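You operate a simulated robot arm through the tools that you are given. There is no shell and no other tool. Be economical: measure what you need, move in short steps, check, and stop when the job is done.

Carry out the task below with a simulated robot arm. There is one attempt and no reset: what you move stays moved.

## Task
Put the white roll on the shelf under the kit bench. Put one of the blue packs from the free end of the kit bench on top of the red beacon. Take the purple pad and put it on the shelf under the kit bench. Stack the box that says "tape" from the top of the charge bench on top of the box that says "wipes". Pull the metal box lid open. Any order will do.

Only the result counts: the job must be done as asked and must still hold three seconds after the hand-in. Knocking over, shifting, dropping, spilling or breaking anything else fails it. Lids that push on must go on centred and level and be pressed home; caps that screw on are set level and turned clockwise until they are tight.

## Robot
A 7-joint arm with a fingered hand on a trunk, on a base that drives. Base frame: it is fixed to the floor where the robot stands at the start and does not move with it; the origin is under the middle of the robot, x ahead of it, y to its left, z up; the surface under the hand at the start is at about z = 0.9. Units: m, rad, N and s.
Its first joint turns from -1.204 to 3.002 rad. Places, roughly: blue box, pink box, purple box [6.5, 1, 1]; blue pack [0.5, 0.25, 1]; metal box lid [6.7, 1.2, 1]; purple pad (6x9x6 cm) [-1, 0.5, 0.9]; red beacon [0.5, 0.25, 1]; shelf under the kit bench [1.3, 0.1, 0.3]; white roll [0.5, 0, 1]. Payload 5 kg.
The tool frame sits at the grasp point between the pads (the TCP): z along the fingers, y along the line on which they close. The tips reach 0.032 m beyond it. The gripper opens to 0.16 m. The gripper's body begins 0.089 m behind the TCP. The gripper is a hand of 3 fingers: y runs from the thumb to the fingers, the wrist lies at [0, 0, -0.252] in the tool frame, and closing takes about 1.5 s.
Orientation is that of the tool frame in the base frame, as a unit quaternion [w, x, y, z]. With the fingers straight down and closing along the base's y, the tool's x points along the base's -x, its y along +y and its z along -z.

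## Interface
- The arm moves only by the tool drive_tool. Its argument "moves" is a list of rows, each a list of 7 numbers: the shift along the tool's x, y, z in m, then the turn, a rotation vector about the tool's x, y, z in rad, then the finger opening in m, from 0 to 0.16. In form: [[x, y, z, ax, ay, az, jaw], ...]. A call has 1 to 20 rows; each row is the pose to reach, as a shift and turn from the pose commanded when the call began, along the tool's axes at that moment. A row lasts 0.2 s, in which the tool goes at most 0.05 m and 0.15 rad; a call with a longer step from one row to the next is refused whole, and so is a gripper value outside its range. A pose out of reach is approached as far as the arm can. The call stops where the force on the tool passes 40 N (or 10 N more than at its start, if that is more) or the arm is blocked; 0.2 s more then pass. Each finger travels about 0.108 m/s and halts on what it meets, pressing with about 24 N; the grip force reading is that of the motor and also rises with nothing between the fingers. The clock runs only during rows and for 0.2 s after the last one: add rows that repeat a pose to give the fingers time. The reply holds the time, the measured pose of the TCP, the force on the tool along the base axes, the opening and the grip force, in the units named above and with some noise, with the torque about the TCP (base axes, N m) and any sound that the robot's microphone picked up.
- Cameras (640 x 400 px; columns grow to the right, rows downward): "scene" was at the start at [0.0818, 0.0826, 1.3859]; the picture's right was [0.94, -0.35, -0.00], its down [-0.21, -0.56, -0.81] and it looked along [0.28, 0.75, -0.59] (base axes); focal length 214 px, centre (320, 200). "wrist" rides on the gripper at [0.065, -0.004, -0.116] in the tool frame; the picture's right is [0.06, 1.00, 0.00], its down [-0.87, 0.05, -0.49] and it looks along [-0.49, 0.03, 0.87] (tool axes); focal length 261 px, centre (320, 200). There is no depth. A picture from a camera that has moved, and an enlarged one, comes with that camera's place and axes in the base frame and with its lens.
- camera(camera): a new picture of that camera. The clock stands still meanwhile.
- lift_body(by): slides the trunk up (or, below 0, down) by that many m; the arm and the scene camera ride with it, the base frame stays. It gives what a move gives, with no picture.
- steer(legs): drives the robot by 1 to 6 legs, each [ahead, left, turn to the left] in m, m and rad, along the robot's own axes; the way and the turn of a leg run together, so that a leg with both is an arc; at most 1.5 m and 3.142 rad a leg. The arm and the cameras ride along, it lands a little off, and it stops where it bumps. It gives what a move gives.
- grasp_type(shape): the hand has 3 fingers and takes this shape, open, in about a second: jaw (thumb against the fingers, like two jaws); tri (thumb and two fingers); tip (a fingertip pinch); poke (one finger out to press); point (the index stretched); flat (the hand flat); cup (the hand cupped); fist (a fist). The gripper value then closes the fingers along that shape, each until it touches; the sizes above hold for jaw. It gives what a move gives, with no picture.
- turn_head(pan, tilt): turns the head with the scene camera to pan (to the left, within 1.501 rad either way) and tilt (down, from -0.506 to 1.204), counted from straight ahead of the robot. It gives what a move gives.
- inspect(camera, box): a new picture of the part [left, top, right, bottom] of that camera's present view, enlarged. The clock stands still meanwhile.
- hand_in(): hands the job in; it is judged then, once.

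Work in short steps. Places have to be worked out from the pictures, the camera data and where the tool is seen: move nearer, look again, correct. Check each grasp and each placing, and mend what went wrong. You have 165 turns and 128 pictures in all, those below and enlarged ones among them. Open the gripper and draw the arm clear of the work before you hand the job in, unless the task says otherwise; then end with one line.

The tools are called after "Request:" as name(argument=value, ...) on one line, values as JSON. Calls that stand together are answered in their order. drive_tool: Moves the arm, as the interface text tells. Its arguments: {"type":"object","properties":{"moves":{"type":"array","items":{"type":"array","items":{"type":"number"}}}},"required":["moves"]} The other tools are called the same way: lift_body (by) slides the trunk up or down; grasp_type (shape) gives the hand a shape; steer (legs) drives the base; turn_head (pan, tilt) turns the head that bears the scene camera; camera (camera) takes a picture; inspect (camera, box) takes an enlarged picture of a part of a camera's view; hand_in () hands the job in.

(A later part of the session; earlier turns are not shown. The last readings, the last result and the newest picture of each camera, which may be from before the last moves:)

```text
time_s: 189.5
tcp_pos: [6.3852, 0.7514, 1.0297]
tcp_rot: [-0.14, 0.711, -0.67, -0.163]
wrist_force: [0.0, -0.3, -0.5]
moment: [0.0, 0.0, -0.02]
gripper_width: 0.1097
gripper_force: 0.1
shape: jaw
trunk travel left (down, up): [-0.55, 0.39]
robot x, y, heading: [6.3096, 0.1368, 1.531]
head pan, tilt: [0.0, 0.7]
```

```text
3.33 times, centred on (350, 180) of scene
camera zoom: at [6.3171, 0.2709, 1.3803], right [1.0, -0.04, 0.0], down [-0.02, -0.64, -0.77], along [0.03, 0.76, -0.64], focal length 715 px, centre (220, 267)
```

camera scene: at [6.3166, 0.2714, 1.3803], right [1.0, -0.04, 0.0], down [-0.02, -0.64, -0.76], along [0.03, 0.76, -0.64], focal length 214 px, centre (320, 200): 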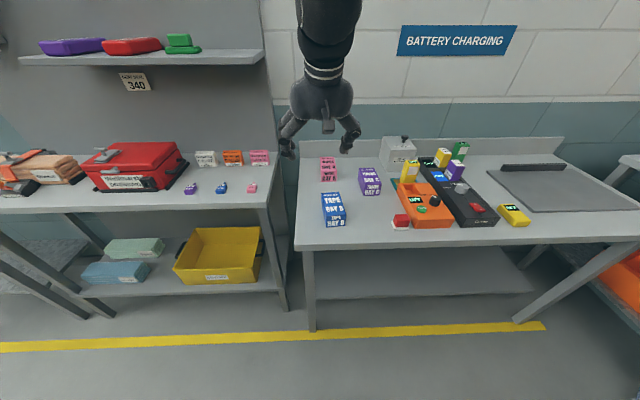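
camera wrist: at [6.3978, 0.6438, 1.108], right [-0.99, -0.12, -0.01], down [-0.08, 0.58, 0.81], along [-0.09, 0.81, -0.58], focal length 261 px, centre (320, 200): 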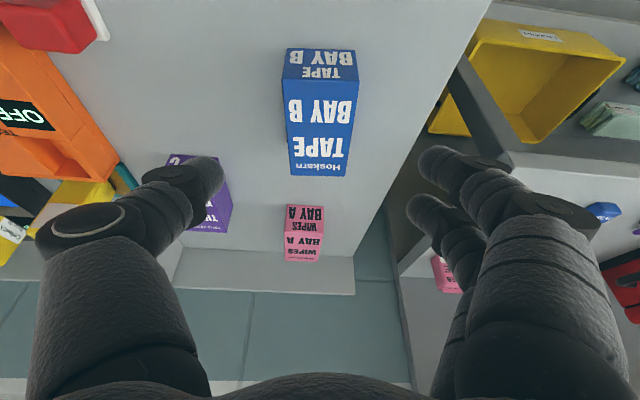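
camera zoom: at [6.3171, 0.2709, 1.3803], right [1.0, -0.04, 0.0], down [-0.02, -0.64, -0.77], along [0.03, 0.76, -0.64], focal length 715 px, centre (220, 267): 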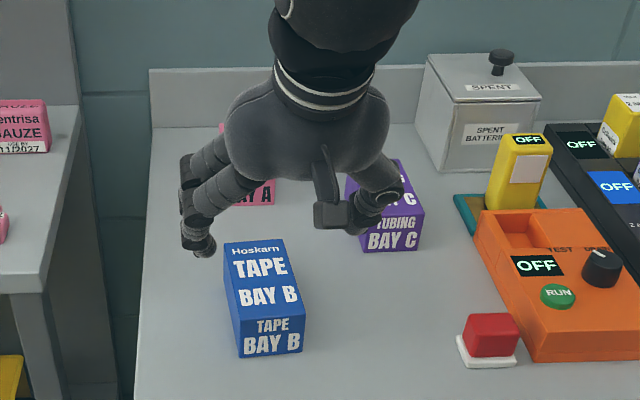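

Aligned with the tape box. I descend around it (TCP ≈ (6.381, 0.780, 0.938)) and close.

Request:
drive_tool(moves=[[0.005, 0, 0.035, 0, 0, 0, 0.11], [0.01, 0, 0.07, 0, 0, 0, 0.11], [0.012, 0, 0.09, 0, 0, 0, 0.11], [0.0123, 0.0007, 0.095, 0, 0, 0, 0.11], [0.0123, 0.0007, 0.095, 0, 0, 0, 0.11], [0.0123, 0.0007, 0.095, 0, 0, 0, 0.05], [0.0123, 0.0007, 0.095, 0, 0, 0, 0.0], [0.0123, 0.0007, 0.095, 0, 0, 0, 0.0], [0.0123, 0.0007, 0.095, 0, 0, 0, 0.0], [0.0123, 0.0007, 0.095, 0, 0, 0, 0.0]])

Request:
inspect(camera="wrist", box=[160, 30, 480, 230])

Request:
inspect(camera="scene", box=[270, 120, 430, 240])

```text
time_s: 191.7
tcp_pos: [6.3812, 0.7792, 0.9402]
tcp_rot: [-0.142, 0.71, -0.67, -0.163]
wrist_force: [4.9, 1.8, 15.9]
moment: [0.05, 0.06, -0.07]
gripper_width: 0.0244
gripper_force: 24.0
shape: jaw
trunk travel left (down, up): [-0.55, 0.39]
robot x, y, heading: [6.3068, 0.1329, 1.531]
head pan, tilt: [0.0, 0.7]
```

```text
2.00 times, centred on (320, 130) of wrist
camera zoom: at [6.3933, 0.6714, 1.0166], right [-0.99, -0.12, -0.01], down [-0.08, 0.58, 0.81], along [-0.09, 0.81, -0.58], focal length 521 px, centre (320, 340)
```

zoom: 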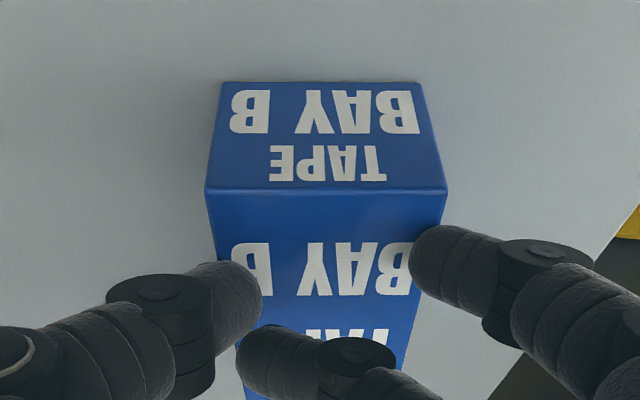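

```text
3.33 times, centred on (350, 180) of scene
camera zoom: at [6.317, 0.2707, 1.3805], right [1.0, -0.04, 0.0], down [-0.02, -0.64, -0.77], along [0.03, 0.76, -0.64], focal length 715 px, centre (220, 267)
```

zoom: 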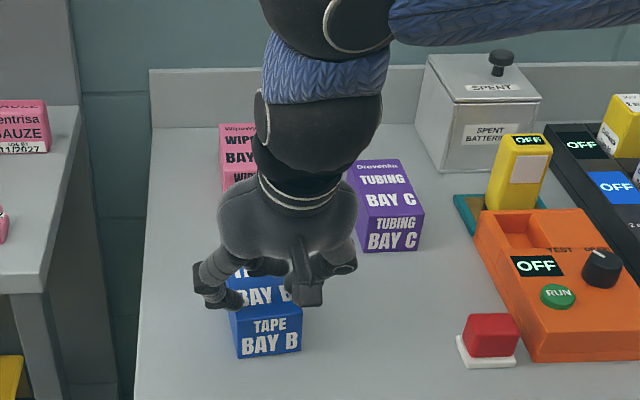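

The two cameras' disagreement resolves if this bench is at z≈0.85: the fingers only came down on the box's top edge. I open, rise 4 cm, and re-measure.

Request:
drive_tool(moves=[[0, 0, -0.003, 0, 0, 0, 0.06], [0, 0, -0.005, 0, 0, 0, 0.11], [0, 0, -0.005, 0, 0, 0, 0.11], [0, 0, -0.04, 0, 0, 0, 0.11], [0, 0, -0.06, 0, 0, 0, 0.11], [0, 0, -0.06, 0, 0, 0, 0.11]])

Request:
camera(camera="wrist")

Request:
inspect(camera="scene", box=[270, 120, 430, 240])

```text
time_s: 193.1
tcp_pos: [6.3823, 0.7524, 0.9944]
tcp_rot: [-0.141, 0.711, -0.67, -0.162]
wrist_force: [-0.3, -0.1, 0.5]
moment: [0.02, -0.01, -0.04]
gripper_width: 0.1098
gripper_force: 0.0
shape: jaw
trunk travel left (down, up): [-0.55, 0.39]
robot x, y, heading: [6.3067, 0.1366, 1.535]
head pan, tilt: [0.0, 0.7]
```

```text
63 pictures are left
camera wrist: at [6.3944, 0.6443, 1.0715], right [-0.99, -0.12, -0.01], down [-0.08, 0.58, 0.81], along [-0.09, 0.81, -0.58], focal length 261 px, centre (320, 200)
```

wrist: 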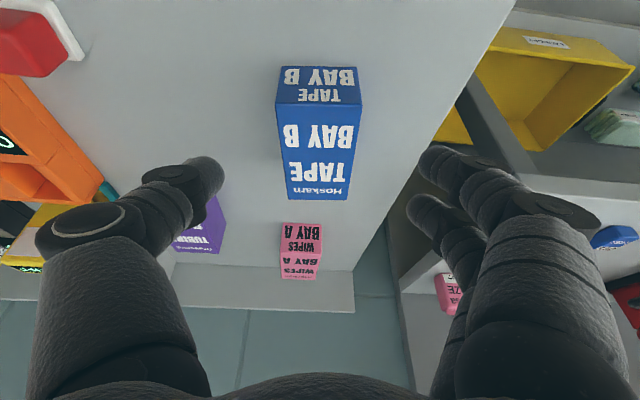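

```text
3.33 times, centred on (350, 180) of scene
camera zoom: at [6.3166, 0.2713, 1.3803], right [1.0, -0.04, 0.0], down [-0.02, -0.64, -0.76], along [0.03, 0.76, -0.64], focal length 715 px, centre (220, 267)
```

zoom: 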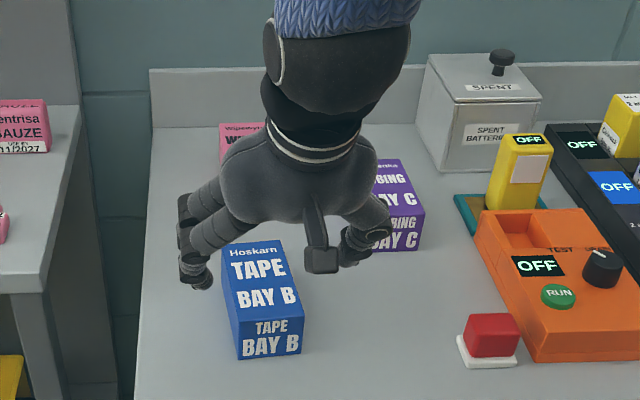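

Re-triangulated: bench z=0.85, tape box y 0.76–0.882, centre (6.377, 0.821), top 0.90; pink centre ≈ (6.379, 1.088). I go to TCP (6.377, 0.821, 0.889) and close.

Request:
drive_tool(moves=[[-0.009, 0, 0.03, 0, 0, 0, 0.11], [-0.018, -0.0007, 0.07, 0, 0, 0, 0.11], [-0.018, -0.0007, 0.105, 0, 0, 0, 0.11], [-0.018, -0.0007, 0.12, 0, 0, 0, 0.11], [-0.018, -0.0007, 0.1243, 0, 0, 0, 0.11], [-0.018, -0.0007, 0.1243, 0, 0, 0, 0.05], [-0.018, -0.0007, 0.1243, 0, 0, 0, 0.0], [-0.018, -0.0007, 0.1243, 0, 0, 0, 0.0], [-0.018, -0.0007, 0.1243, 0, 0, 0, 0.0], [-0.018, -0.0007, 0.1243, 0, 0, 0, 0.0]])

Request:
inspect(camera="wrist", box=[160, 30, 480, 230])

```text
time_s: 195.3
tcp_pos: [6.3746, 0.82, 0.8883]
tcp_rot: [-0.14, 0.711, -0.67, -0.163]
wrist_force: [0.1, -1.0, 0.1]
moment: [0.0, -0.01, 0.02]
gripper_width: 0.059
gripper_force: 24.7
shape: jaw
trunk travel left (down, up): [-0.55, 0.39]
robot x, y, heading: [6.3082, 0.1386, 1.532]
head pan, tilt: [0.0, 0.7]
```

```text
2.00 times, centred on (320, 130) of wrist
camera zoom: at [6.3876, 0.7124, 0.9668], right [-0.99, -0.12, -0.01], down [-0.08, 0.58, 0.81], along [-0.09, 0.81, -0.58], focal length 521 px, centre (320, 340)
```

zoom: 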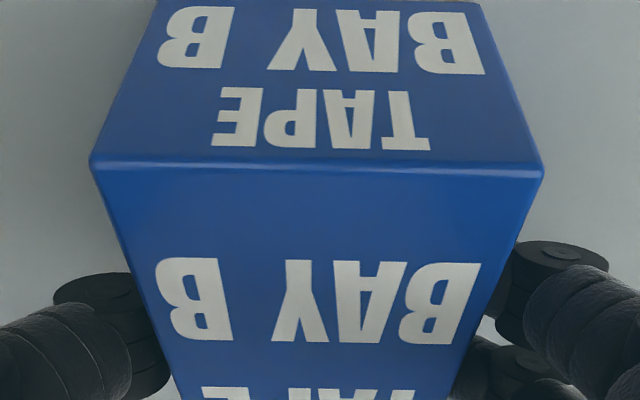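

Good grip (5.9 cm). I lift 12 cm and carry it 0.24 m toward the pink box, stopping to check.

Request:
drive_tool(moves=[[-0.017, 0, -0.036, 0, 0, 0, 0.0], [-0.034, 0.001, -0.072, 0, 0, 0, 0.0], [-0.05, 0.002, -0.109, 0, 0, 0, 0.0], [-0.085, 0, -0.092, 0, 0, 0, 0.0], [-0.12, -0.003, -0.076, 0, 0, 0, 0.0], [-0.155, -0.005, -0.06, 0, 0, 0, 0.0], [-0.19, -0.008, -0.044, 0, 0, 0, 0.0], [-0.225, -0.011, -0.028, 0, 0, 0, 0.0], [-0.267, -0.013, -0.009, 0, 0, 0, 0.0], [-0.267, -0.013, -0.009, 0, 0, 0, 0.0], [-0.267, -0.013, -0.009, 0, 0, 0, 0.0]])

Request:
camera(camera="wrist")

Request:
inspect(camera="scene", box=[270, 110, 430, 230])

```text
time_s: 197.7
tcp_pos: [6.3763, 1.0598, 1.0072]
tcp_rot: [-0.14, 0.711, -0.67, -0.162]
wrist_force: [-0.1, 0.1, -2.0]
moment: [-0.02, 0.0, 0.02]
gripper_width: 0.0588
gripper_force: 24.4
shape: jaw
trunk travel left (down, up): [-0.55, 0.39]
robot x, y, heading: [6.3103, 0.1345, 1.532]
head pan, tilt: [0.0, 0.7]
```

```text
60 pictures are left
camera wrist: at [6.3882, 0.9526, 1.086], right [-0.99, -0.12, -0.01], down [-0.08, 0.58, 0.81], along [-0.09, 0.81, -0.58], focal length 261 px, centre (320, 200)
```

wrist: 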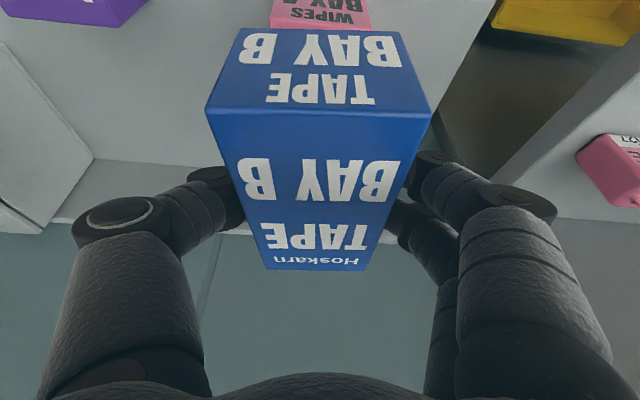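

```text
3.33 times, centred on (350, 170) of scene
camera zoom: at [6.3165, 0.2722, 1.3801], right [1.0, -0.04, 0.0], down [-0.02, -0.64, -0.76], along [0.03, 0.76, -0.64], focal length 715 px, centre (220, 300)
```

zoom: 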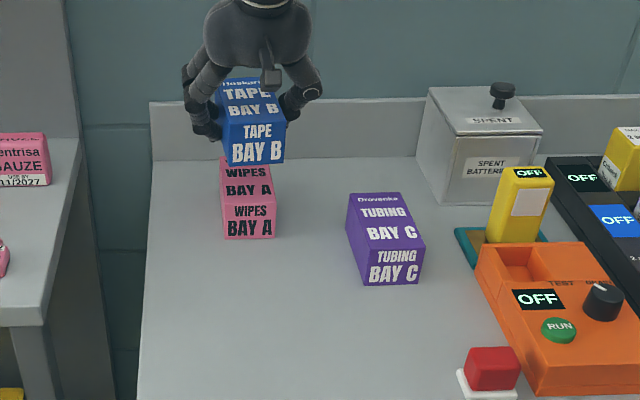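

Tape needs ~2.2 cm further forward to be flush. I check yaw of both boxes with a close zoom after moving.

Request:
drive_tool(moves=[[-0.0105, -0.0007, 0.005, 0, 0, 0, 0], [-0.021, -0.0014, 0.0097, 0, 0, 0, 0], [-0.021, -0.0014, 0.0097, 0, 0, 0, 0]])

Request:
inspect(camera="scene", box=[310, 120, 370, 190])

Request:
inspect(camera="wrist", box=[200, 0, 440, 150])

```text
time_s: 198.5
tcp_pos: [6.3747, 1.0841, 1.0081]
tcp_rot: [-0.141, 0.711, -0.669, -0.163]
wrist_force: [-0.1, 0.1, -2.5]
moment: [0.03, 0.01, 0.01]
gripper_width: 0.0588
gripper_force: 23.9
shape: jaw
trunk travel left (down, up): [-0.55, 0.39]
robot x, y, heading: [6.3091, 0.1368, 1.533]
head pan, tilt: [0.0, 0.7]
```

```text
5.71 times, centred on (340, 155) of scene
camera zoom: at [6.3167, 0.2716, 1.3802], right [1.0, -0.04, 0.0], down [-0.02, -0.64, -0.76], along [0.03, 0.76, -0.64], focal length 1226 px, centre (206, 457)
```

zoom: 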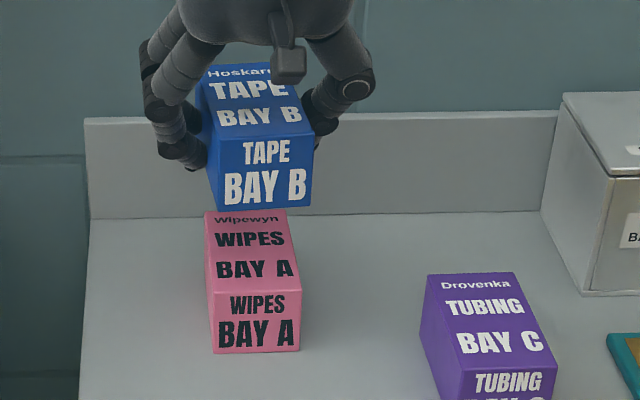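

```text
2.67 times, centred on (320, 75) of wrist
camera zoom: at [6.3879, 0.9759, 1.0857], right [-0.99, -0.12, -0.01], down [-0.08, 0.58, 0.81], along [-0.09, 0.81, -0.58], focal length 695 px, centre (320, 533)
```

zoom: 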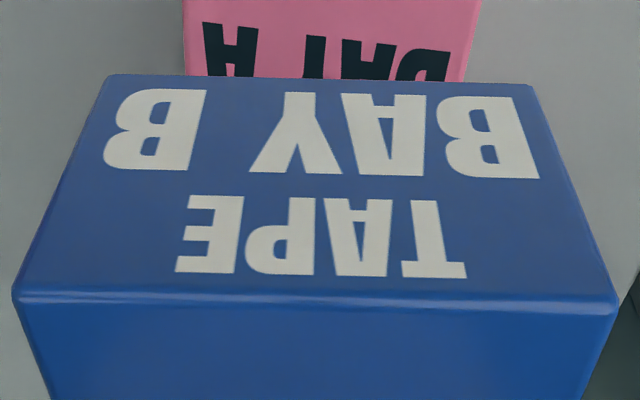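

Aligned within a few mm. I shift 3 mm and lower 6.2 cm, then finely.

Request:
drive_tool(moves=[[0.0084, 0.003, 0.018, 0, 0, 0, 0], [0.0168, 0.0025, 0.036, 0, 0, 0, 0], [0.0231, 0.002, 0.05, 0, 0, 0, 0], [0.026, 0.002, 0.056, 0, 0, 0, 0], [0.026, 0.002, 0.056, 0, 0, 0, 0]])

Request:
inspect(camera="scene", box=[310, 120, 370, 190])

```text
time_s: 199.7
tcp_pos: [6.3728, 1.085, 0.9454]
tcp_rot: [-0.141, 0.71, -0.67, -0.161]
wrist_force: [-1.2, 0.3, -2.6]
moment: [0.02, 0.01, -0.02]
gripper_width: 0.059
gripper_force: 24.2
shape: jaw
trunk travel left (down, up): [-0.55, 0.39]
robot x, y, heading: [6.3114, 0.1344, 1.532]
head pan, tilt: [0.0, 0.7]
```

```text
5.71 times, centred on (340, 155) of scene
camera zoom: at [6.3166, 0.2717, 1.3802], right [1.0, -0.04, 0.0], down [-0.02, -0.64, -0.76], along [0.03, 0.76, -0.64], focal length 1226 px, centre (206, 457)
```

zoom: 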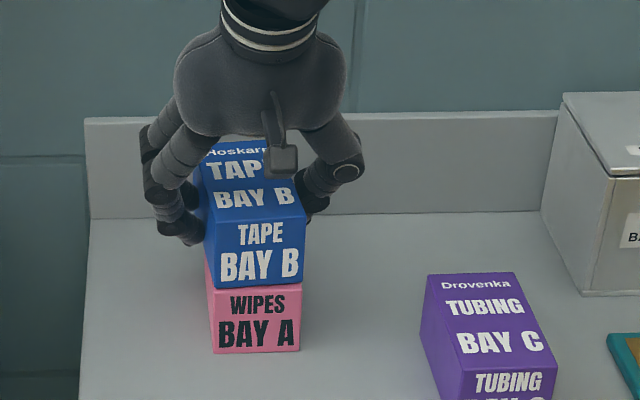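

Nearly flush. Lowering the last ~7 mm gently.

Request:
drive_tool(moves=[[0.0013, 0, 0.0027, 0, 0, 0, 0], [0.0021, 0, 0.0045, 0, 0, 0, 0], [0.0025, 0, 0.0054, 0, 0, 0, 0], [0.0025, 0, 0.0054, 0, 0, 0, 0]])

```text
time_s: 200.7
tcp_pos: [6.3743, 1.0842, 0.9424]
tcp_rot: [-0.142, 0.71, -0.669, -0.164]
wrist_force: [0.9, 3.2, 22.2]
moment: [0.26, -0.09, 0.03]
gripper_width: 0.059
gripper_force: 24.1
shape: jaw
trunk travel left (down, up): [-0.55, 0.39]
robot x, y, heading: [6.3104, 0.1338, 1.534]
head pan, tilt: [0.0, 0.7]
```

Contact. I ease off, open, and retreat along the tool axis.

Request:
drive_tool(moves=[[-0.001, 0, -0.002, 0, 0, 0, 0.0], [-0.001, 0, -0.002, 0, 0, 0, 0.062], [-0.001, 0, -0.002, 0, 0, 0, 0.075], [-0.001, 0, -0.002, 0, 0, 0, 0.1], [-0.001, 0, -0.002, 0, 0, 0, 0.1], [-0.001, 0, -0.035, 0, 0, 0, 0.1], [-0.001, 0, -0.075, 0, 0, 0, 0.1], [-0.001, 0, -0.115, 0, 0, 0, 0.1], [-0.001, 0, -0.15, 0, 0, 0, 0.1], [-0.001, 0, -0.15, 0, 0, 0, 0.1]])

Request:
inspect(camera="scene", box=[300, 110, 440, 200])

Request:
camera(camera="wrist")

```text
time_s: 202.9
tcp_pos: [6.3829, 1.0253, 1.0749]
tcp_rot: [-0.141, 0.711, -0.67, -0.162]
wrist_force: [-0.1, 0.5, 0.4]
moment: [0.0, 0.02, -0.01]
gripper_width: 0.0995
gripper_force: 0.0
shape: jaw
trunk travel left (down, up): [-0.55, 0.39]
robot x, y, heading: [6.3116, 0.1366, 1.536]
head pan, tilt: [0.0, 0.7]
```

```text
4.44 times, centred on (370, 155) of scene
camera zoom: at [6.3168, 0.2723, 1.3801], right [1.0, -0.04, 0.0], down [-0.02, -0.64, -0.76], along [0.03, 0.76, -0.64], focal length 953 px, centre (98, 400)
```

zoom: 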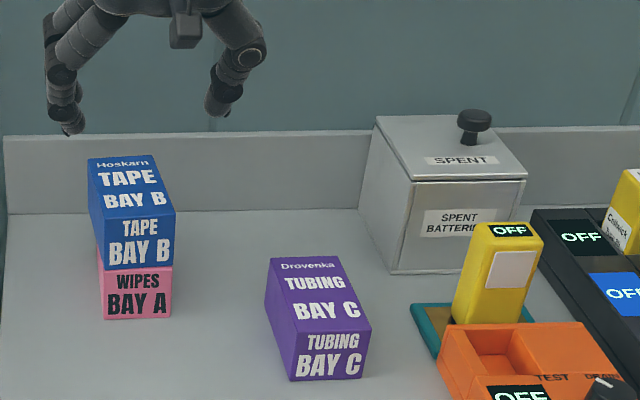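

```text
54 pictures are left
camera wrist: at [6.3954, 0.9173, 1.1534], right [-0.99, -0.12, -0.01], down [-0.08, 0.58, 0.81], along [-0.09, 0.81, -0.58], focal length 261 px, centre (320, 200)
```

wrist: 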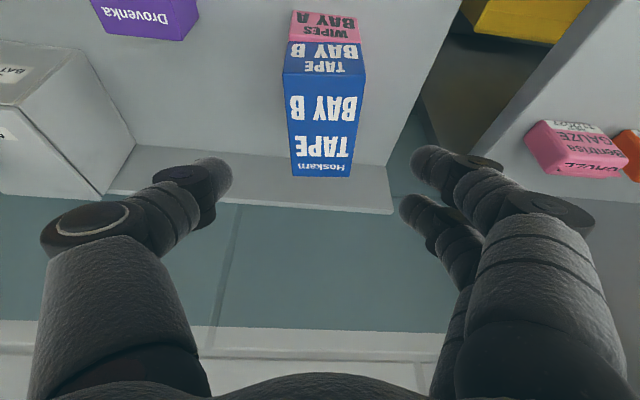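

Tape sits on wipes. Now the metal box: I zoom in to understand lid, knob and hinge.

Request:
turn_head(pan=-0.25, tilt=0.5)

Request:
inspect(camera="scene", box=[280, 130, 400, 230])

```text
time_s: 203.7
tcp_pos: [6.3829, 1.0241, 1.076]
tcp_rot: [-0.142, 0.71, -0.67, -0.162]
wrist_force: [0.4, 0.5, 0.6]
moment: [-0.01, -0.01, -0.03]
gripper_width: 0.0996
gripper_force: 0.1
shape: jaw
trunk travel left (down, up): [-0.55, 0.39]
robot x, y, heading: [6.3091, 0.1347, 1.53]
head pan, tilt: [-0.25, 0.499]
```

```text
4.00 times, centred on (340, 180) of scene
camera zoom: at [6.3392, 0.2741, 1.3979], right [0.96, -0.28, 0.0], down [-0.14, -0.46, -0.88], along [0.25, 0.84, -0.48], focal length 858 px, centre (240, 280)
```

zoom: 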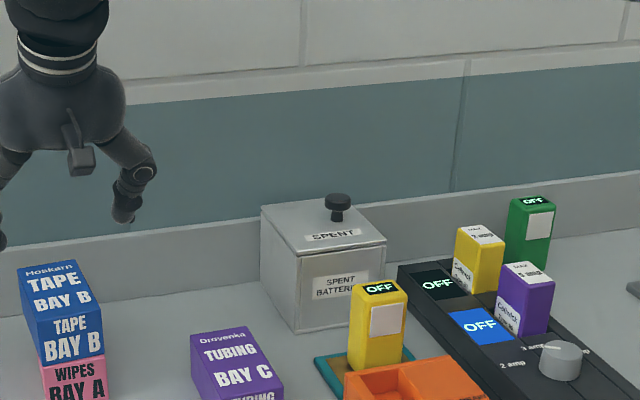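

Knob is near (6.725, 1.157), lid about 6.65–6.765 × 1.095–1.235 at z≈0.955. I zoom tightly to find the hinge side.

Request:
inspect(camera="scene", box=[338, 170, 382, 218])

Request:
drive_tool(moves=[[-0.02, -0.03, -0.042, 0, 0, 0, 0.1], [-0.04, -0.06, -0.085, 0, 0, 0, 0.1], [-0.03, -0.1, -0.09, 0, 0, 0, 0.1], [-0.01, -0.14, -0.1, 0, 0.05, 0, 0.1], [0.01, -0.18, -0.11, 0, 0.1, 0, 0.1], [0.03, -0.22, -0.12, 0, 0.2, 0, 0.1], [0.04, -0.26, -0.12, 0, 0.3, 0, 0.1], [0.04, -0.3, -0.12, 0, 0.43, 0, 0.1], [0.04, -0.33, -0.12, 0, 0.43, 0, 0.1], [0.04, -0.33, -0.12, 0, 0.43, 0, 0.1]])

Request:
camera(camera="wrist")

```text
8.33 times, centred on (360, 194) of scene
camera zoom: at [6.3392, 0.2741, 1.3979], right [0.96, -0.28, 0.0], down [-0.14, -0.46, -0.88], along [0.25, 0.84, -0.48], focal length 1787 px, centre (-13, 250)
```

zoom: 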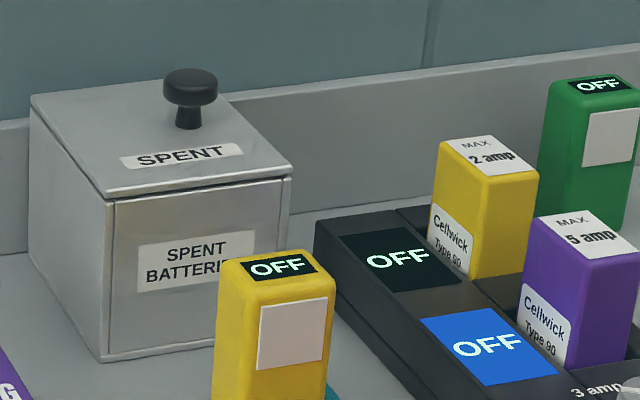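

```text
refused: row 1 steps farther than a row can; nothing moved
```

```text
51 pictures are left
camera wrist: at [6.3952, 0.9169, 1.1539], right [-0.99, -0.12, -0.01], down [-0.08, 0.58, 0.81], along [-0.09, 0.81, -0.58], focal length 261 px, centre (320, 200)
```

wrist: 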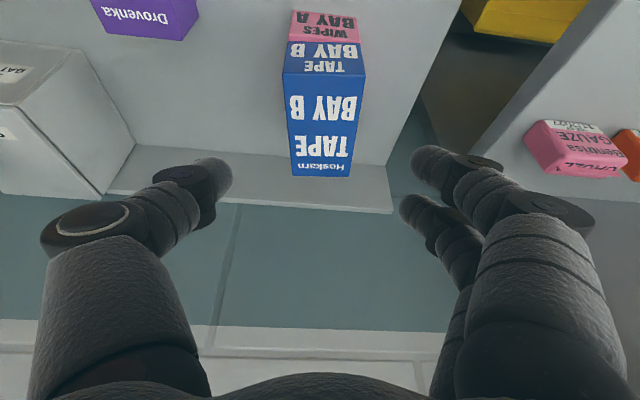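

The knob sits centred in depth but offset to the right (+x), so the hinge is likely on the left edge. I raise and retract the hand, then move the base to about (6.65, 0.3) for reach.

Request:
drive_tool(moves=[[0.017, 0.003, -0.04, 0, 0.1, 0, 0.1], [0.034, 0.005, -0.08, 0, 0.2, 0, 0.1], [0.051, 0.008, -0.12, 0, 0.3, 0, 0.1], [0.068, 0.01, -0.163, 0, 0.43, 0, 0.1], [0.068, 0.01, -0.163, 0, 0.43, 0, 0.1]])

Request:
steer(legs=[[0.165, -0.32, 0]])

Request:
camera(camera="wrist")

Request:
turn_head(pan=0.0, tilt=0.6)

Request:
camera(camera="scene")

```text
time_s: 204.9
tcp_pos: [6.3835, 0.8935, 1.196]
tcp_rot: [0.006, 0.729, -0.685, -0.007]
wrist_force: [0.4, -0.1, 0.2]
moment: [-0.03, 0.02, 0.01]
gripper_width: 0.0998
gripper_force: 0.0
shape: jaw
trunk travel left (down, up): [-0.55, 0.39]
robot x, y, heading: [6.3169, 0.1384, 1.537]
head pan, tilt: [-0.25, 0.499]
```

```text
time_s: 207.2
tcp_pos: [6.7121, 1.0528, 1.196]
tcp_rot: [0.005, 0.73, -0.684, -0.007]
wrist_force: [0.4, 0.2, -0.3]
moment: [-0.02, 0.0, 0.0]
gripper_width: 0.0996
gripper_force: 0.0
shape: jaw
trunk travel left (down, up): [-0.55, 0.39]
robot x, y, heading: [6.6438, 0.2932, 1.535]
head pan, tilt: [-0.25, 0.499]
```

```text
50 pictures are left
camera wrist: at [6.7225, 0.9863, 1.3123], right [-0.99, -0.13, 0.02], down [-0.1, 0.86, 0.5], along [-0.08, 0.49, -0.87], focal length 261 px, centre (320, 200)
```

wrist: 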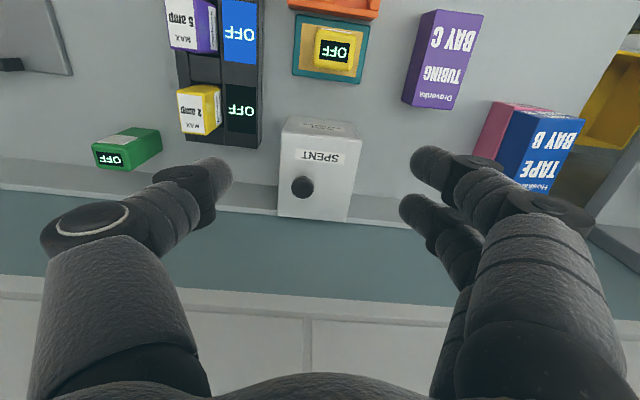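

```text
time_s: 208.0
tcp_pos: [6.7116, 1.0508, 1.1973]
tcp_rot: [0.005, 0.73, -0.684, -0.007]
wrist_force: [-0.1, -0.5, 0.0]
moment: [0.01, 0.0, -0.03]
gripper_width: 0.0997
gripper_force: 0.2
shape: jaw
trunk travel left (down, up): [-0.55, 0.39]
robot x, y, heading: [6.6437, 0.2931, 1.537]
head pan, tilt: [0.0, 0.6]
```

```text
49 pictures are left
camera scene: at [6.6488, 0.4336, 1.3889], right [1.0, -0.03, 0.0], down [-0.02, -0.56, -0.83], along [0.03, 0.82, -0.56], focal length 214 px, centre (320, 200)
```

scene: 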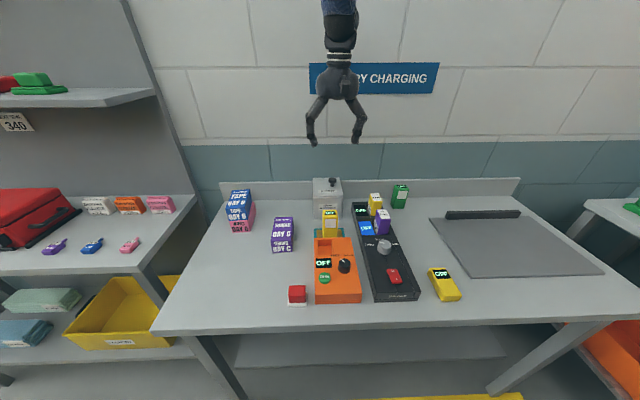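

From above I now zoom on the metal box to fix the knob location and look for hinges.

Request:
inspect(camera="wrist", box=[260, 110, 380, 230])

Request:
inspect(camera="scene", box=[300, 165, 360, 215])

```text
3.33 times, centred on (320, 170) of wrist
camera zoom: at [6.7216, 0.9859, 1.3127], right [-0.99, -0.13, 0.02], down [-0.1, 0.86, 0.5], along [-0.08, 0.49, -0.87], focal length 869 px, centre (320, 300)
```

zoom: 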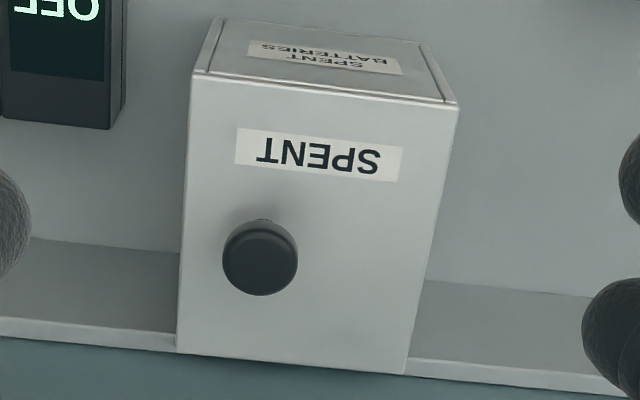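

```text
8.00 times, centred on (330, 190) of scene
camera zoom: at [6.6488, 0.4336, 1.3889], right [1.0, -0.03, 0.0], down [-0.02, -0.56, -0.83], along [0.03, 0.82, -0.56], focal length 1716 px, centre (240, 280)
```

zoom: 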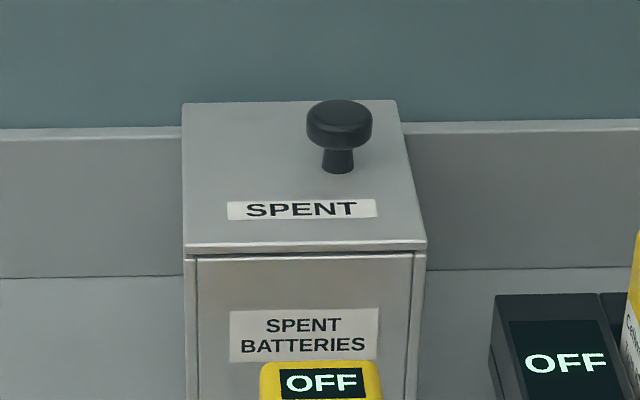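

Lid spans x 6.643–6.754, y 1.086–1.22; the knob cap is at (6.72, 1.150, z 0.975–1.0), at 70% toward +x: hinge on the left edge. I hover above the knob with tool vertical, fingers closing along x.

Request:
drive_tool(moves=[[-0.035, -0.005, 0.02, 0, 0, 0.03, 0.08], [-0.07, -0.01, 0.045, 0, 0, 0.065, 0.08], [-0.098, -0.0143, 0.075, 0, 0, 0.065, 0.08], [-0.098, -0.0143, 0.105, 0, 0, 0.065, 0.08], [-0.098, -0.0143, 0.105, 0, 0, 0.065, 0.08]])

Request:
inspect(camera="wrist", box=[160, 0, 480, 200])

Request:
inspect(camera="scene", box=[280, 110, 380, 210])

```text
time_s: 209.2
tcp_pos: [6.7163, 1.1498, 1.0925]
tcp_rot: [0.006, 0.708, -0.706, -0.008]
wrist_force: [-0.1, 0.7, -0.2]
moment: [0.06, 0.02, 0.03]
gripper_width: 0.0807
gripper_force: 0.1
shape: jaw
trunk travel left (down, up): [-0.55, 0.39]
robot x, y, heading: [6.6453, 0.2958, 1.543]
head pan, tilt: [0.0, 0.6]
```

```text
2.00 times, centred on (320, 100) of wrist
camera zoom: at [6.7216, 1.0851, 1.209], right [-1.0, -0.06, 0.02], down [-0.05, 0.87, 0.49], along [-0.05, 0.49, -0.87], focal length 521 px, centre (320, 400)
```

zoom: 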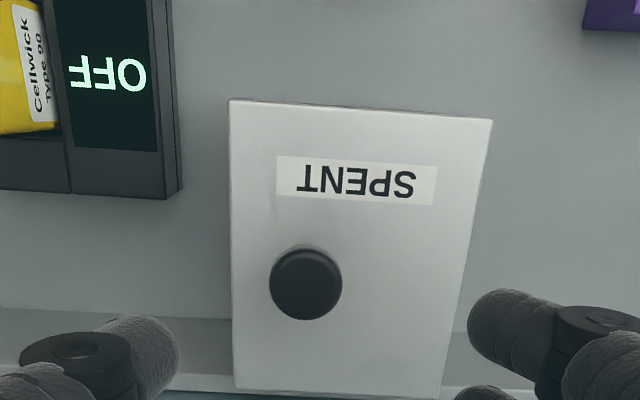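

```text
4.00 times, centred on (330, 160) of scene
camera zoom: at [6.648, 0.4336, 1.3889], right [1.0, -0.03, 0.0], down [-0.02, -0.56, -0.82], along [0.03, 0.82, -0.57], focal length 858 px, centre (280, 360)
```

zoom: 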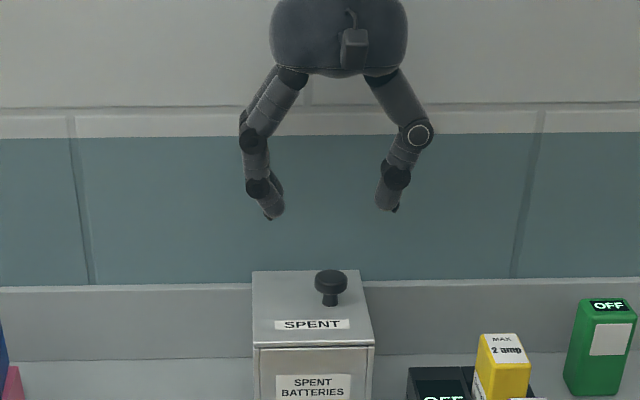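

Centred over the knob. I descend to z≈0.999 (tips just above the lid) and close on the cap.

Request:
drive_tool(moves=[[0, -0.003, 0.035, 0, 0, 0, 0.08], [0, -0.003, 0.07, 0, 0, 0, 0.08], [0, -0.003, 0.085, 0, 0, 0, 0.08], [0, -0.003, 0.0925, 0, 0, 0, 0.08], [0, -0.003, 0.0925, 0, 0, 0, 0.08], [0, -0.003, 0.0925, 0, 0, 0, 0.03], [0, -0.003, 0.0925, 0, 0, 0, 0.0], [0, -0.003, 0.0925, 0, 0, 0, 0.0], [0, -0.003, 0.0925, 0, 0, 0, 0.0], [0, -0.003, 0.0925, 0, 0, 0, 0.0]])

Request:
inspect(camera="scene", box=[290, 150, 370, 220])

```text
time_s: 211.4
tcp_pos: [6.7176, 1.1507, 0.9997]
tcp_rot: [0.005, 0.707, -0.707, -0.007]
wrist_force: [-0.5, -3.8, -7.6]
moment: [-0.04, 0.02, -0.03]
gripper_width: 0.0192
gripper_force: 23.8
shape: jaw
trunk travel left (down, up): [-0.55, 0.39]
robot x, y, heading: [6.6407, 0.2926, 1.536]
head pan, tilt: [0.0, 0.6]
```

```text
5.71 times, centred on (330, 185) of scene
camera zoom: at [6.6488, 0.434, 1.3887], right [1.0, -0.03, 0.0], down [-0.02, -0.57, -0.82], along [0.03, 0.82, -0.57], focal length 1226 px, centre (263, 286)
```

zoom: 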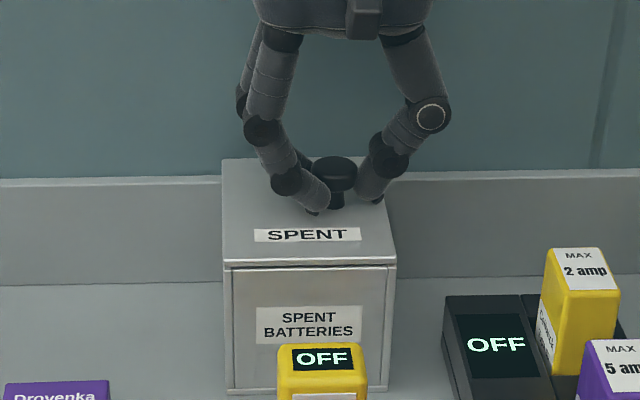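

The fingers closed on the stem under the cap – a hook grip. I start opening: arc about the left edge by 0.3 rad, watching forces.

Request:
drive_tool(moves=[[0, 0.0046, -0.0073, 0.1, 0, 0, 0], [0, 0.0099, -0.014, 0.2, 0, 0, 0], [0, 0.0159, -0.0202, 0.3, 0, 0, 0], [0, 0.0159, -0.0202, 0.3, 0, 0, 0]])

Request:
inspect(camera="scene", box=[290, 150, 370, 220])

```text
time_s: 212.4
tcp_pos: [6.7035, 1.1531, 1.02]
tcp_rot: [0.1, -0.7, 0.701, -0.099]
wrist_force: [-0.2, -0.5, 0.3]
moment: [0.04, 0.06, 0.0]
gripper_width: 0.0102
gripper_force: 24.1
shape: jaw
trunk travel left (down, up): [-0.55, 0.39]
robot x, y, heading: [6.6435, 0.2961, 1.535]
head pan, tilt: [0.0, 0.6]
```

```text
5.71 times, centred on (330, 185) of scene
camera zoom: at [6.6501, 0.4337, 1.3889], right [1.0, -0.03, 0.0], down [-0.02, -0.56, -0.82], along [0.03, 0.82, -0.57], focal length 1226 px, centre (263, 286)
```

zoom: 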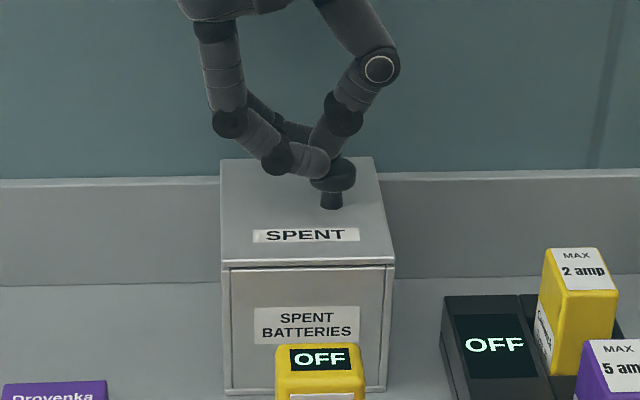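

It slipped off – the lid did not follow that arc. I reopen, return to the knob, regrip slightly lower, and pull only straight up in small steps to feel the hinge.

Request:
drive_tool(moves=[[0, 0, -0.03, 0, 0, 0, 0.08], [0, 0, -0.05, 0, 0, 0, 0.08], [0, 0, -0.05, -0.15, 0, 0, 0.08], [0, 0, -0.05, -0.3, 0, 0, 0.08], [0, 0, -0.05, -0.3, 0, 0, 0.08]])

Request:
inspect(camera="wrist", box=[160, 0, 480, 200])

```text
time_s: 213.6
tcp_pos: [6.6885, 1.1513, 1.0678]
tcp_rot: [0.005, 0.708, -0.706, -0.007]
wrist_force: [0.0, -0.3, -0.4]
moment: [-0.01, 0.02, 0.01]
gripper_width: 0.0795
gripper_force: 0.0
shape: jaw
trunk travel left (down, up): [-0.55, 0.39]
robot x, y, heading: [6.6421, 0.2963, 1.533]
head pan, tilt: [0.0, 0.6]
```

```text
2.00 times, centred on (320, 100) of wrist
camera zoom: at [6.6949, 1.0843, 1.1827], right [-1.0, -0.06, 0.02], down [-0.05, 0.87, 0.49], along [-0.05, 0.49, -0.87], focal length 521 px, centre (320, 400)
```

zoom: 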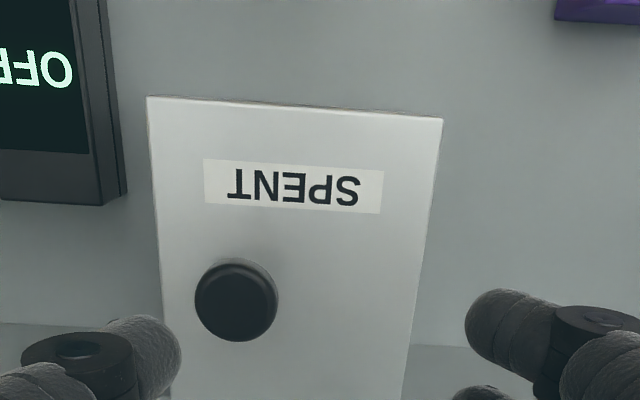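

Request:
drive_tool(moves=[[0.002, -0.03, 0.0, 0, 0, 0, 0.08], [0.002, -0.03, 0.035, 0, 0, 0, 0.08], [0.002, -0.03, 0.06, 0, 0, 0, 0.08], [0.002, -0.03, 0.071, 0, 0, 0, 0.08], [0.002, -0.03, 0.071, 0, 0, 0, 0.08], [0.002, -0.03, 0.071, 0, 0, 0, 0.03], [0.002, -0.03, 0.071, 0, 0, 0, 0.0], [0.002, -0.03, 0.071, 0, 0, 0, 0.0], [0.002, -0.03, 0.071, 0, 0, 0, 0.0], [0.002, -0.03, 0.071, 0, 0, 0, 0.0]])

Request:
drive_tool(moves=[[0, 0, -0.002, 0, 0, 0, 0], [0, 0, -0.004, 0, 0, 0, 0], [0, 0, -0.004, 0, 0, 0, 0]])

Request:
inspect(camera="scene", box=[290, 150, 370, 220])

```text
time_s: 215.8
tcp_pos: [6.7173, 1.1482, 0.9965]
tcp_rot: [0.006, 0.708, -0.706, -0.007]
wrist_force: [1.4, -6.4, -12.2]
moment: [-0.1, -0.01, 0.01]
gripper_width: 0.0116
gripper_force: 24.2
shape: jaw
trunk travel left (down, up): [-0.55, 0.39]
robot x, y, heading: [6.6442, 0.2905, 1.536]
head pan, tilt: [0.0, 0.6]
```

```text
time_s: 216.7
tcp_pos: [6.7181, 1.1469, 0.9973]
tcp_rot: [0.007, 0.707, -0.707, -0.004]
wrist_force: [1.7, -2.0, -18.1]
moment: [-0.12, -0.07, -0.02]
gripper_width: 0.0103
gripper_force: 24.0
shape: jaw
trunk travel left (down, up): [-0.55, 0.39]
robot x, y, heading: [6.6405, 0.2919, 1.544]
head pan, tilt: [0.0, 0.6]
stopped in row 3: the force on the tool passed its limit at 41 N (the readings are from after the stop); the commanded pose is now the measured one
```

```text
5.71 times, centred on (330, 185) of scene
camera zoom: at [6.6489, 0.4351, 1.389], right [1.0, -0.03, 0.0], down [-0.02, -0.57, -0.82], along [0.03, 0.82, -0.57], focal length 1226 px, centre (263, 286)
```

zoom: 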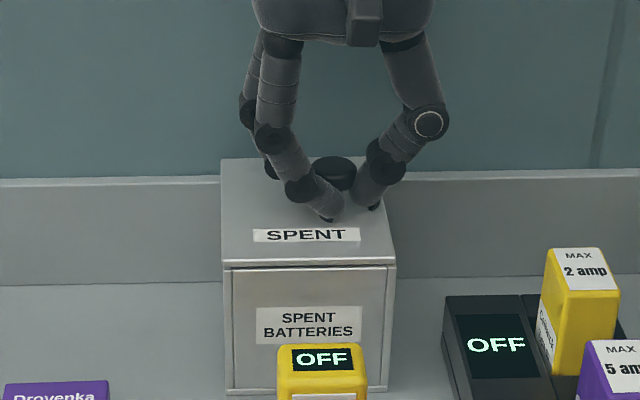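

A 41 N pull straight up did not lift it, so the lid may have a catch or slide. I try a gentle +x slide test, watching the force.

Request:
drive_tool(moves=[[0, -0.002, 0.001, 0, 0, 0, 0], [0, -0.004, 0.001, 0, 0, 0, 0], [0, -0.006, 0.001, 0, 0, 0, 0], [0, -0.006, 0.001, 0, 0, 0, 0]])

Request:
inspect(camera="scene", box=[290, 150, 370, 220])

```text
time_s: 217.7
tcp_pos: [6.7213, 1.1477, 0.9964]
tcp_rot: [0.007, 0.708, -0.706, -0.005]
wrist_force: [-12.4, -8.6, -23.4]
moment: [-0.18, 0.22, 0.06]
gripper_width: 0.0096
gripper_force: 23.8
shape: jaw
trunk travel left (down, up): [-0.55, 0.39]
robot x, y, heading: [6.6464, 0.2935, 1.544]
head pan, tilt: [0.0, 0.6]
```

```text
5.71 times, centred on (330, 185) of scene
camera zoom: at [6.6478, 0.4349, 1.3886], right [1.0, -0.03, 0.0], down [-0.02, -0.57, -0.82], along [0.03, 0.82, -0.57], focal length 1226 px, centre (263, 286)
```

zoom: 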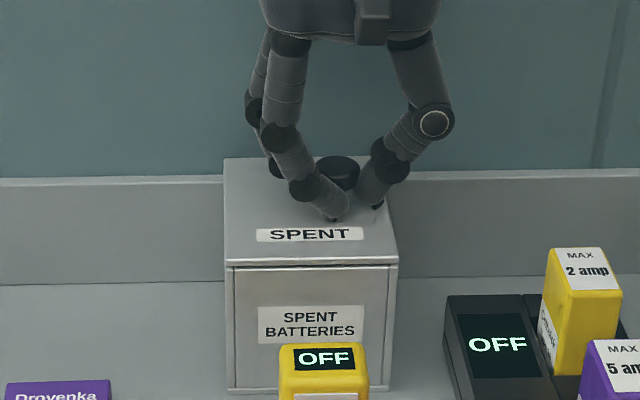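

No slide in +x. I remove that side load and hold a steady upward pull of ~30–35 N for about 2 s to see if the lid yields slowly.

Request:
drive_tool(moves=[[0, 0.004, -0.0005, 0, 0, 0, 0], [0, 0.004, -0.001, 0, 0, 0, 0], [0, 0.004, -0.0015, 0, 0, 0, 0], [0, 0.004, -0.0015, 0, 0, 0, 0], [0, 0.004, -0.002, 0, 0, 0, 0], [0, 0.004, -0.002, 0, 0, 0, 0], [0, 0.004, -0.002, 0, 0, 0, 0], [0, 0.004, -0.002, 0, 0, 0, 0]])

```text
time_s: 218.8
tcp_pos: [6.7207, 1.1468, 0.9959]
tcp_rot: [0.007, 0.708, -0.707, -0.004]
wrist_force: [0.2, 0.7, -19.1]
moment: [-0.04, -0.04, 0.0]
gripper_width: 0.0094
gripper_force: 23.8
shape: jaw
trunk travel left (down, up): [-0.55, 0.39]
robot x, y, heading: [6.6417, 0.295, 1.533]
head pan, tilt: [0.0, 0.6]
stopped in row 5: the force on the tool passed its limit at 41 N (the readings are from after the stop); the commanded pose is now the measured one
```

Still stiff upward. I probe −y (toward me) next with a small step.

Request:
drive_tool(moves=[[0.002, 0, 0.0005, 0, 0, 0, 0], [0.004, 0, 0.001, 0, 0, 0, 0], [0.006, 0, 0.001, 0, 0, 0, 0], [0.008, 0, 0.001, 0, 0, 0, 0], [0.008, 0, 0.001, 0, 0, 0, 0]])

Request:
drive_tool(moves=[[-0.008, 0.002, 0, 0, 0, 0, 0], [-0.008, 0.005, 0, 0, 0, 0, 0], [-0.008, 0.008, 0, 0, 0, 0, 0], [-0.008, 0.01, 0, 0, 0, 0, 0], [-0.008, 0.01, 0, 0, 0, 0, 0]])

Request:
inspect(camera="scene", box=[290, 150, 370, 220])

```text
time_s: 220.0
tcp_pos: [6.7202, 1.1409, 0.9967]
tcp_rot: [0.008, 0.708, -0.706, -0.003]
wrist_force: [0.9, 21.7, -17.0]
moment: [0.12, -0.15, -0.15]
gripper_width: 0.0086
gripper_force: 24.5
shape: jaw
trunk travel left (down, up): [-0.55, 0.39]
robot x, y, heading: [6.6434, 0.293, 1.536]
head pan, tilt: [0.0, 0.6]
```

```text
time_s: 220.7
tcp_pos: [6.7136, 1.1413, 0.9953]
tcp_rot: [0.007, 0.708, -0.706, 0.0]
wrist_force: [0.6, -11.3, -7.7]
moment: [-0.13, 0.1, 0.0]
gripper_width: 0.0087
gripper_force: 23.8
shape: jaw
trunk travel left (down, up): [-0.55, 0.39]
robot x, y, heading: [6.6416, 0.2909, 1.539]
head pan, tilt: [0.0, 0.6]
stopped in row 3: the force on the tool passed its limit at 41 N (the readings are from after the stop); the commanded pose is now the measured one
```

```text
5.71 times, centred on (330, 185) of scene
camera zoom: at [6.6488, 0.4327, 1.3893], right [1.0, -0.03, 0.0], down [-0.02, -0.56, -0.82], along [0.03, 0.82, -0.57], focal length 1226 px, centre (263, 286)
```

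zoom: 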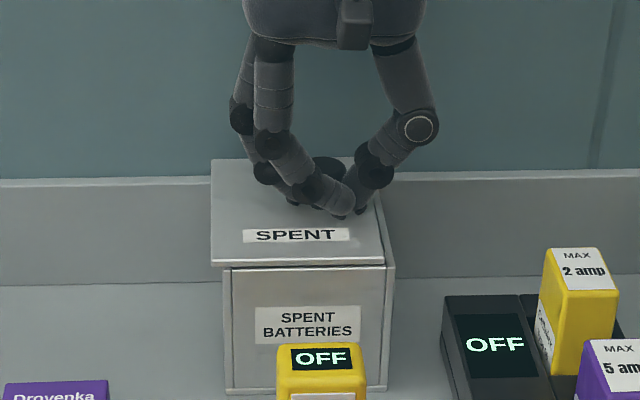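

The lid is a sliding one: it moved ~1 cm to −x. I keep sliding it to the left, along −x.

Request:
drive_tool(moves=[[0, 0.005, 0, 0, 0, 0, 0], [0, 0.01, 0, 0, 0, 0, 0], [0, 0.015, 0, 0, 0, 0, 0], [0, 0.02, 0, 0, 0, 0, 0], [0, 0.025, 0, 0, 0, 0, 0], [0, 0.03, 0, 0, 0, 0, 0], [0, 0.035, 0, 0, 0, 0, 0], [0, 0.04, 0, 0, 0, 0, 0], [0, 0.04, 0, 0, 0, 0, 0]])

Request:
inspect(camera="scene", box=[270, 150, 370, 220])

```text
time_s: 222.7
tcp_pos: [6.673, 1.1425, 0.9962]
tcp_rot: [0.008, 0.708, -0.706, -0.001]
wrist_force: [0.1, -18.1, -19.6]
moment: [-0.4, -0.08, -0.03]
gripper_width: 0.0084
gripper_force: 23.5
shape: jaw
trunk travel left (down, up): [-0.55, 0.39]
robot x, y, heading: [6.6445, 0.2935, 1.539]
head pan, tilt: [0.0, 0.6]
```

```text
5.71 times, centred on (320, 185) of scene
camera zoom: at [6.6489, 0.4331, 1.3887], right [1.0, -0.03, 0.0], down [-0.02, -0.56, -0.82], along [0.03, 0.82, -0.57], focal length 1226 px, centre (320, 286)
```

zoom: 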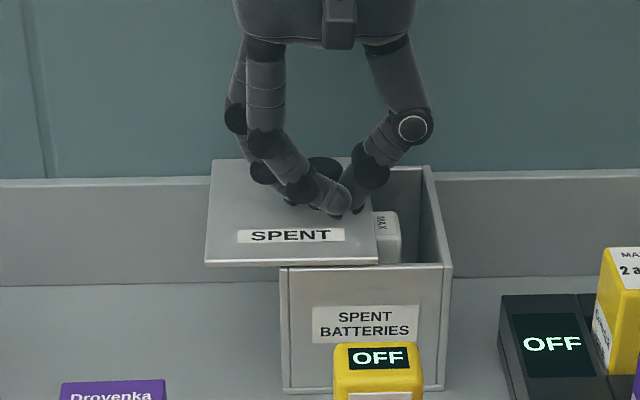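

It slides open nicely. I continue ~5 cm more, relieving the side load a little.

Request:
drive_tool(moves=[[0.001, 0.005, 0.0005, 0, 0, 0, 0], [0.0015, 0.01, 0.001, 0, 0, 0, 0], [0.0015, 0.015, 0.001, 0, 0, 0, 0], [0.0015, 0.02, 0.001, 0, 0, 0, 0], [0.0015, 0.025, 0.001, 0, 0, 0, 0], [0.0015, 0.03, 0.001, 0, 0, 0, 0], [0.0015, 0.035, 0.001, 0, 0, 0, 0], [0.0015, 0.04, 0.001, 0, 0, 0, 0], [0.0015, 0.045, 0.001, 0, 0, 0, 0], [0.0015, 0.05, 0.001, 0, 0, 0, 0], [0.0015, 0.05, 0.001, 0, 0, 0, 0]])

Request:
inspect(camera="scene", box=[260, 150, 360, 220])

```text
time_s: 225.1
tcp_pos: [6.6236, 1.1419, 0.9965]
tcp_rot: [0.008, 0.708, -0.706, -0.002]
wrist_force: [0.2, -1.8, -13.1]
moment: [-0.11, -0.03, 0.0]
gripper_width: 0.0083
gripper_force: 24.3
shape: jaw
trunk travel left (down, up): [-0.55, 0.39]
robot x, y, heading: [6.6425, 0.29, 1.536]
head pan, tilt: [0.0, 0.6]
```

```text
5.71 times, centred on (310, 185) of scene
camera zoom: at [6.6489, 0.434, 1.3887], right [1.0, -0.03, 0.0], down [-0.02, -0.57, -0.82], along [0.03, 0.82, -0.57], focal length 1226 px, centre (377, 286)
```

zoom: 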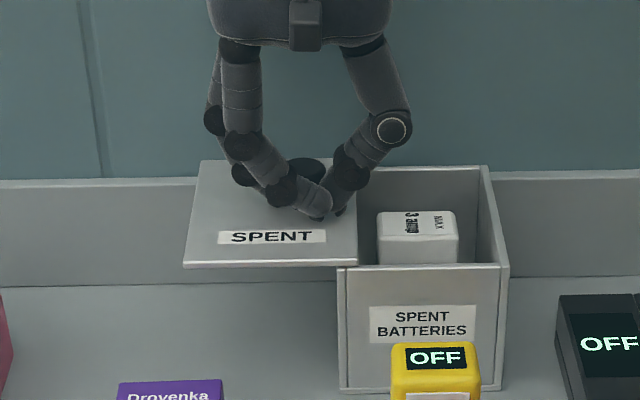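

About 85–90% open. I try another ~1 cm gently to see whether it meets an end stop.

Request:
drive_tool(moves=[[0, 0.003, 0, 0, 0, 0, 0], [0, 0.006, 0, 0, 0, 0, 0], [0, 0.009, 0, 0, 0, 0, 0], [0, 0.009, 0, 0, 0, 0, 0]])

Request:
inspect(camera="scene", box=[260, 150, 360, 220])

```text
time_s: 226.1
tcp_pos: [6.6138, 1.1421, 0.9964]
tcp_rot: [0.008, 0.709, -0.705, -0.001]
wrist_force: [-0.4, -6.9, -16.9]
moment: [-0.24, -0.06, 0.02]
gripper_width: 0.0084
gripper_force: 24.5
shape: jaw
trunk travel left (down, up): [-0.55, 0.39]
robot x, y, heading: [6.6422, 0.2958, 1.539]
head pan, tilt: [0.0, 0.6]
```

```text
5.71 times, centred on (310, 185) of scene
camera zoom: at [6.6488, 0.4338, 1.3887], right [1.0, -0.03, 0.0], down [-0.02, -0.57, -0.82], along [0.03, 0.82, -0.57], focal length 1226 px, centre (377, 286)
```

zoom: 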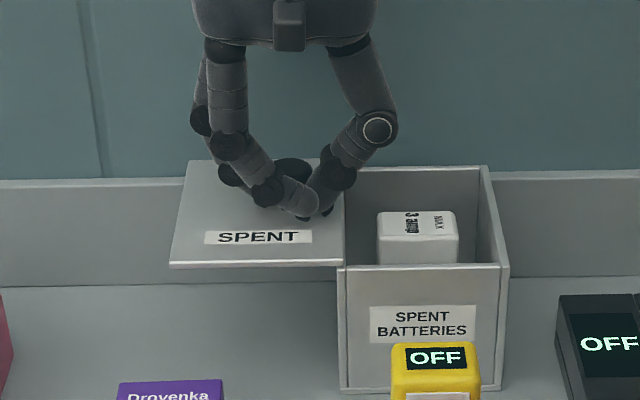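

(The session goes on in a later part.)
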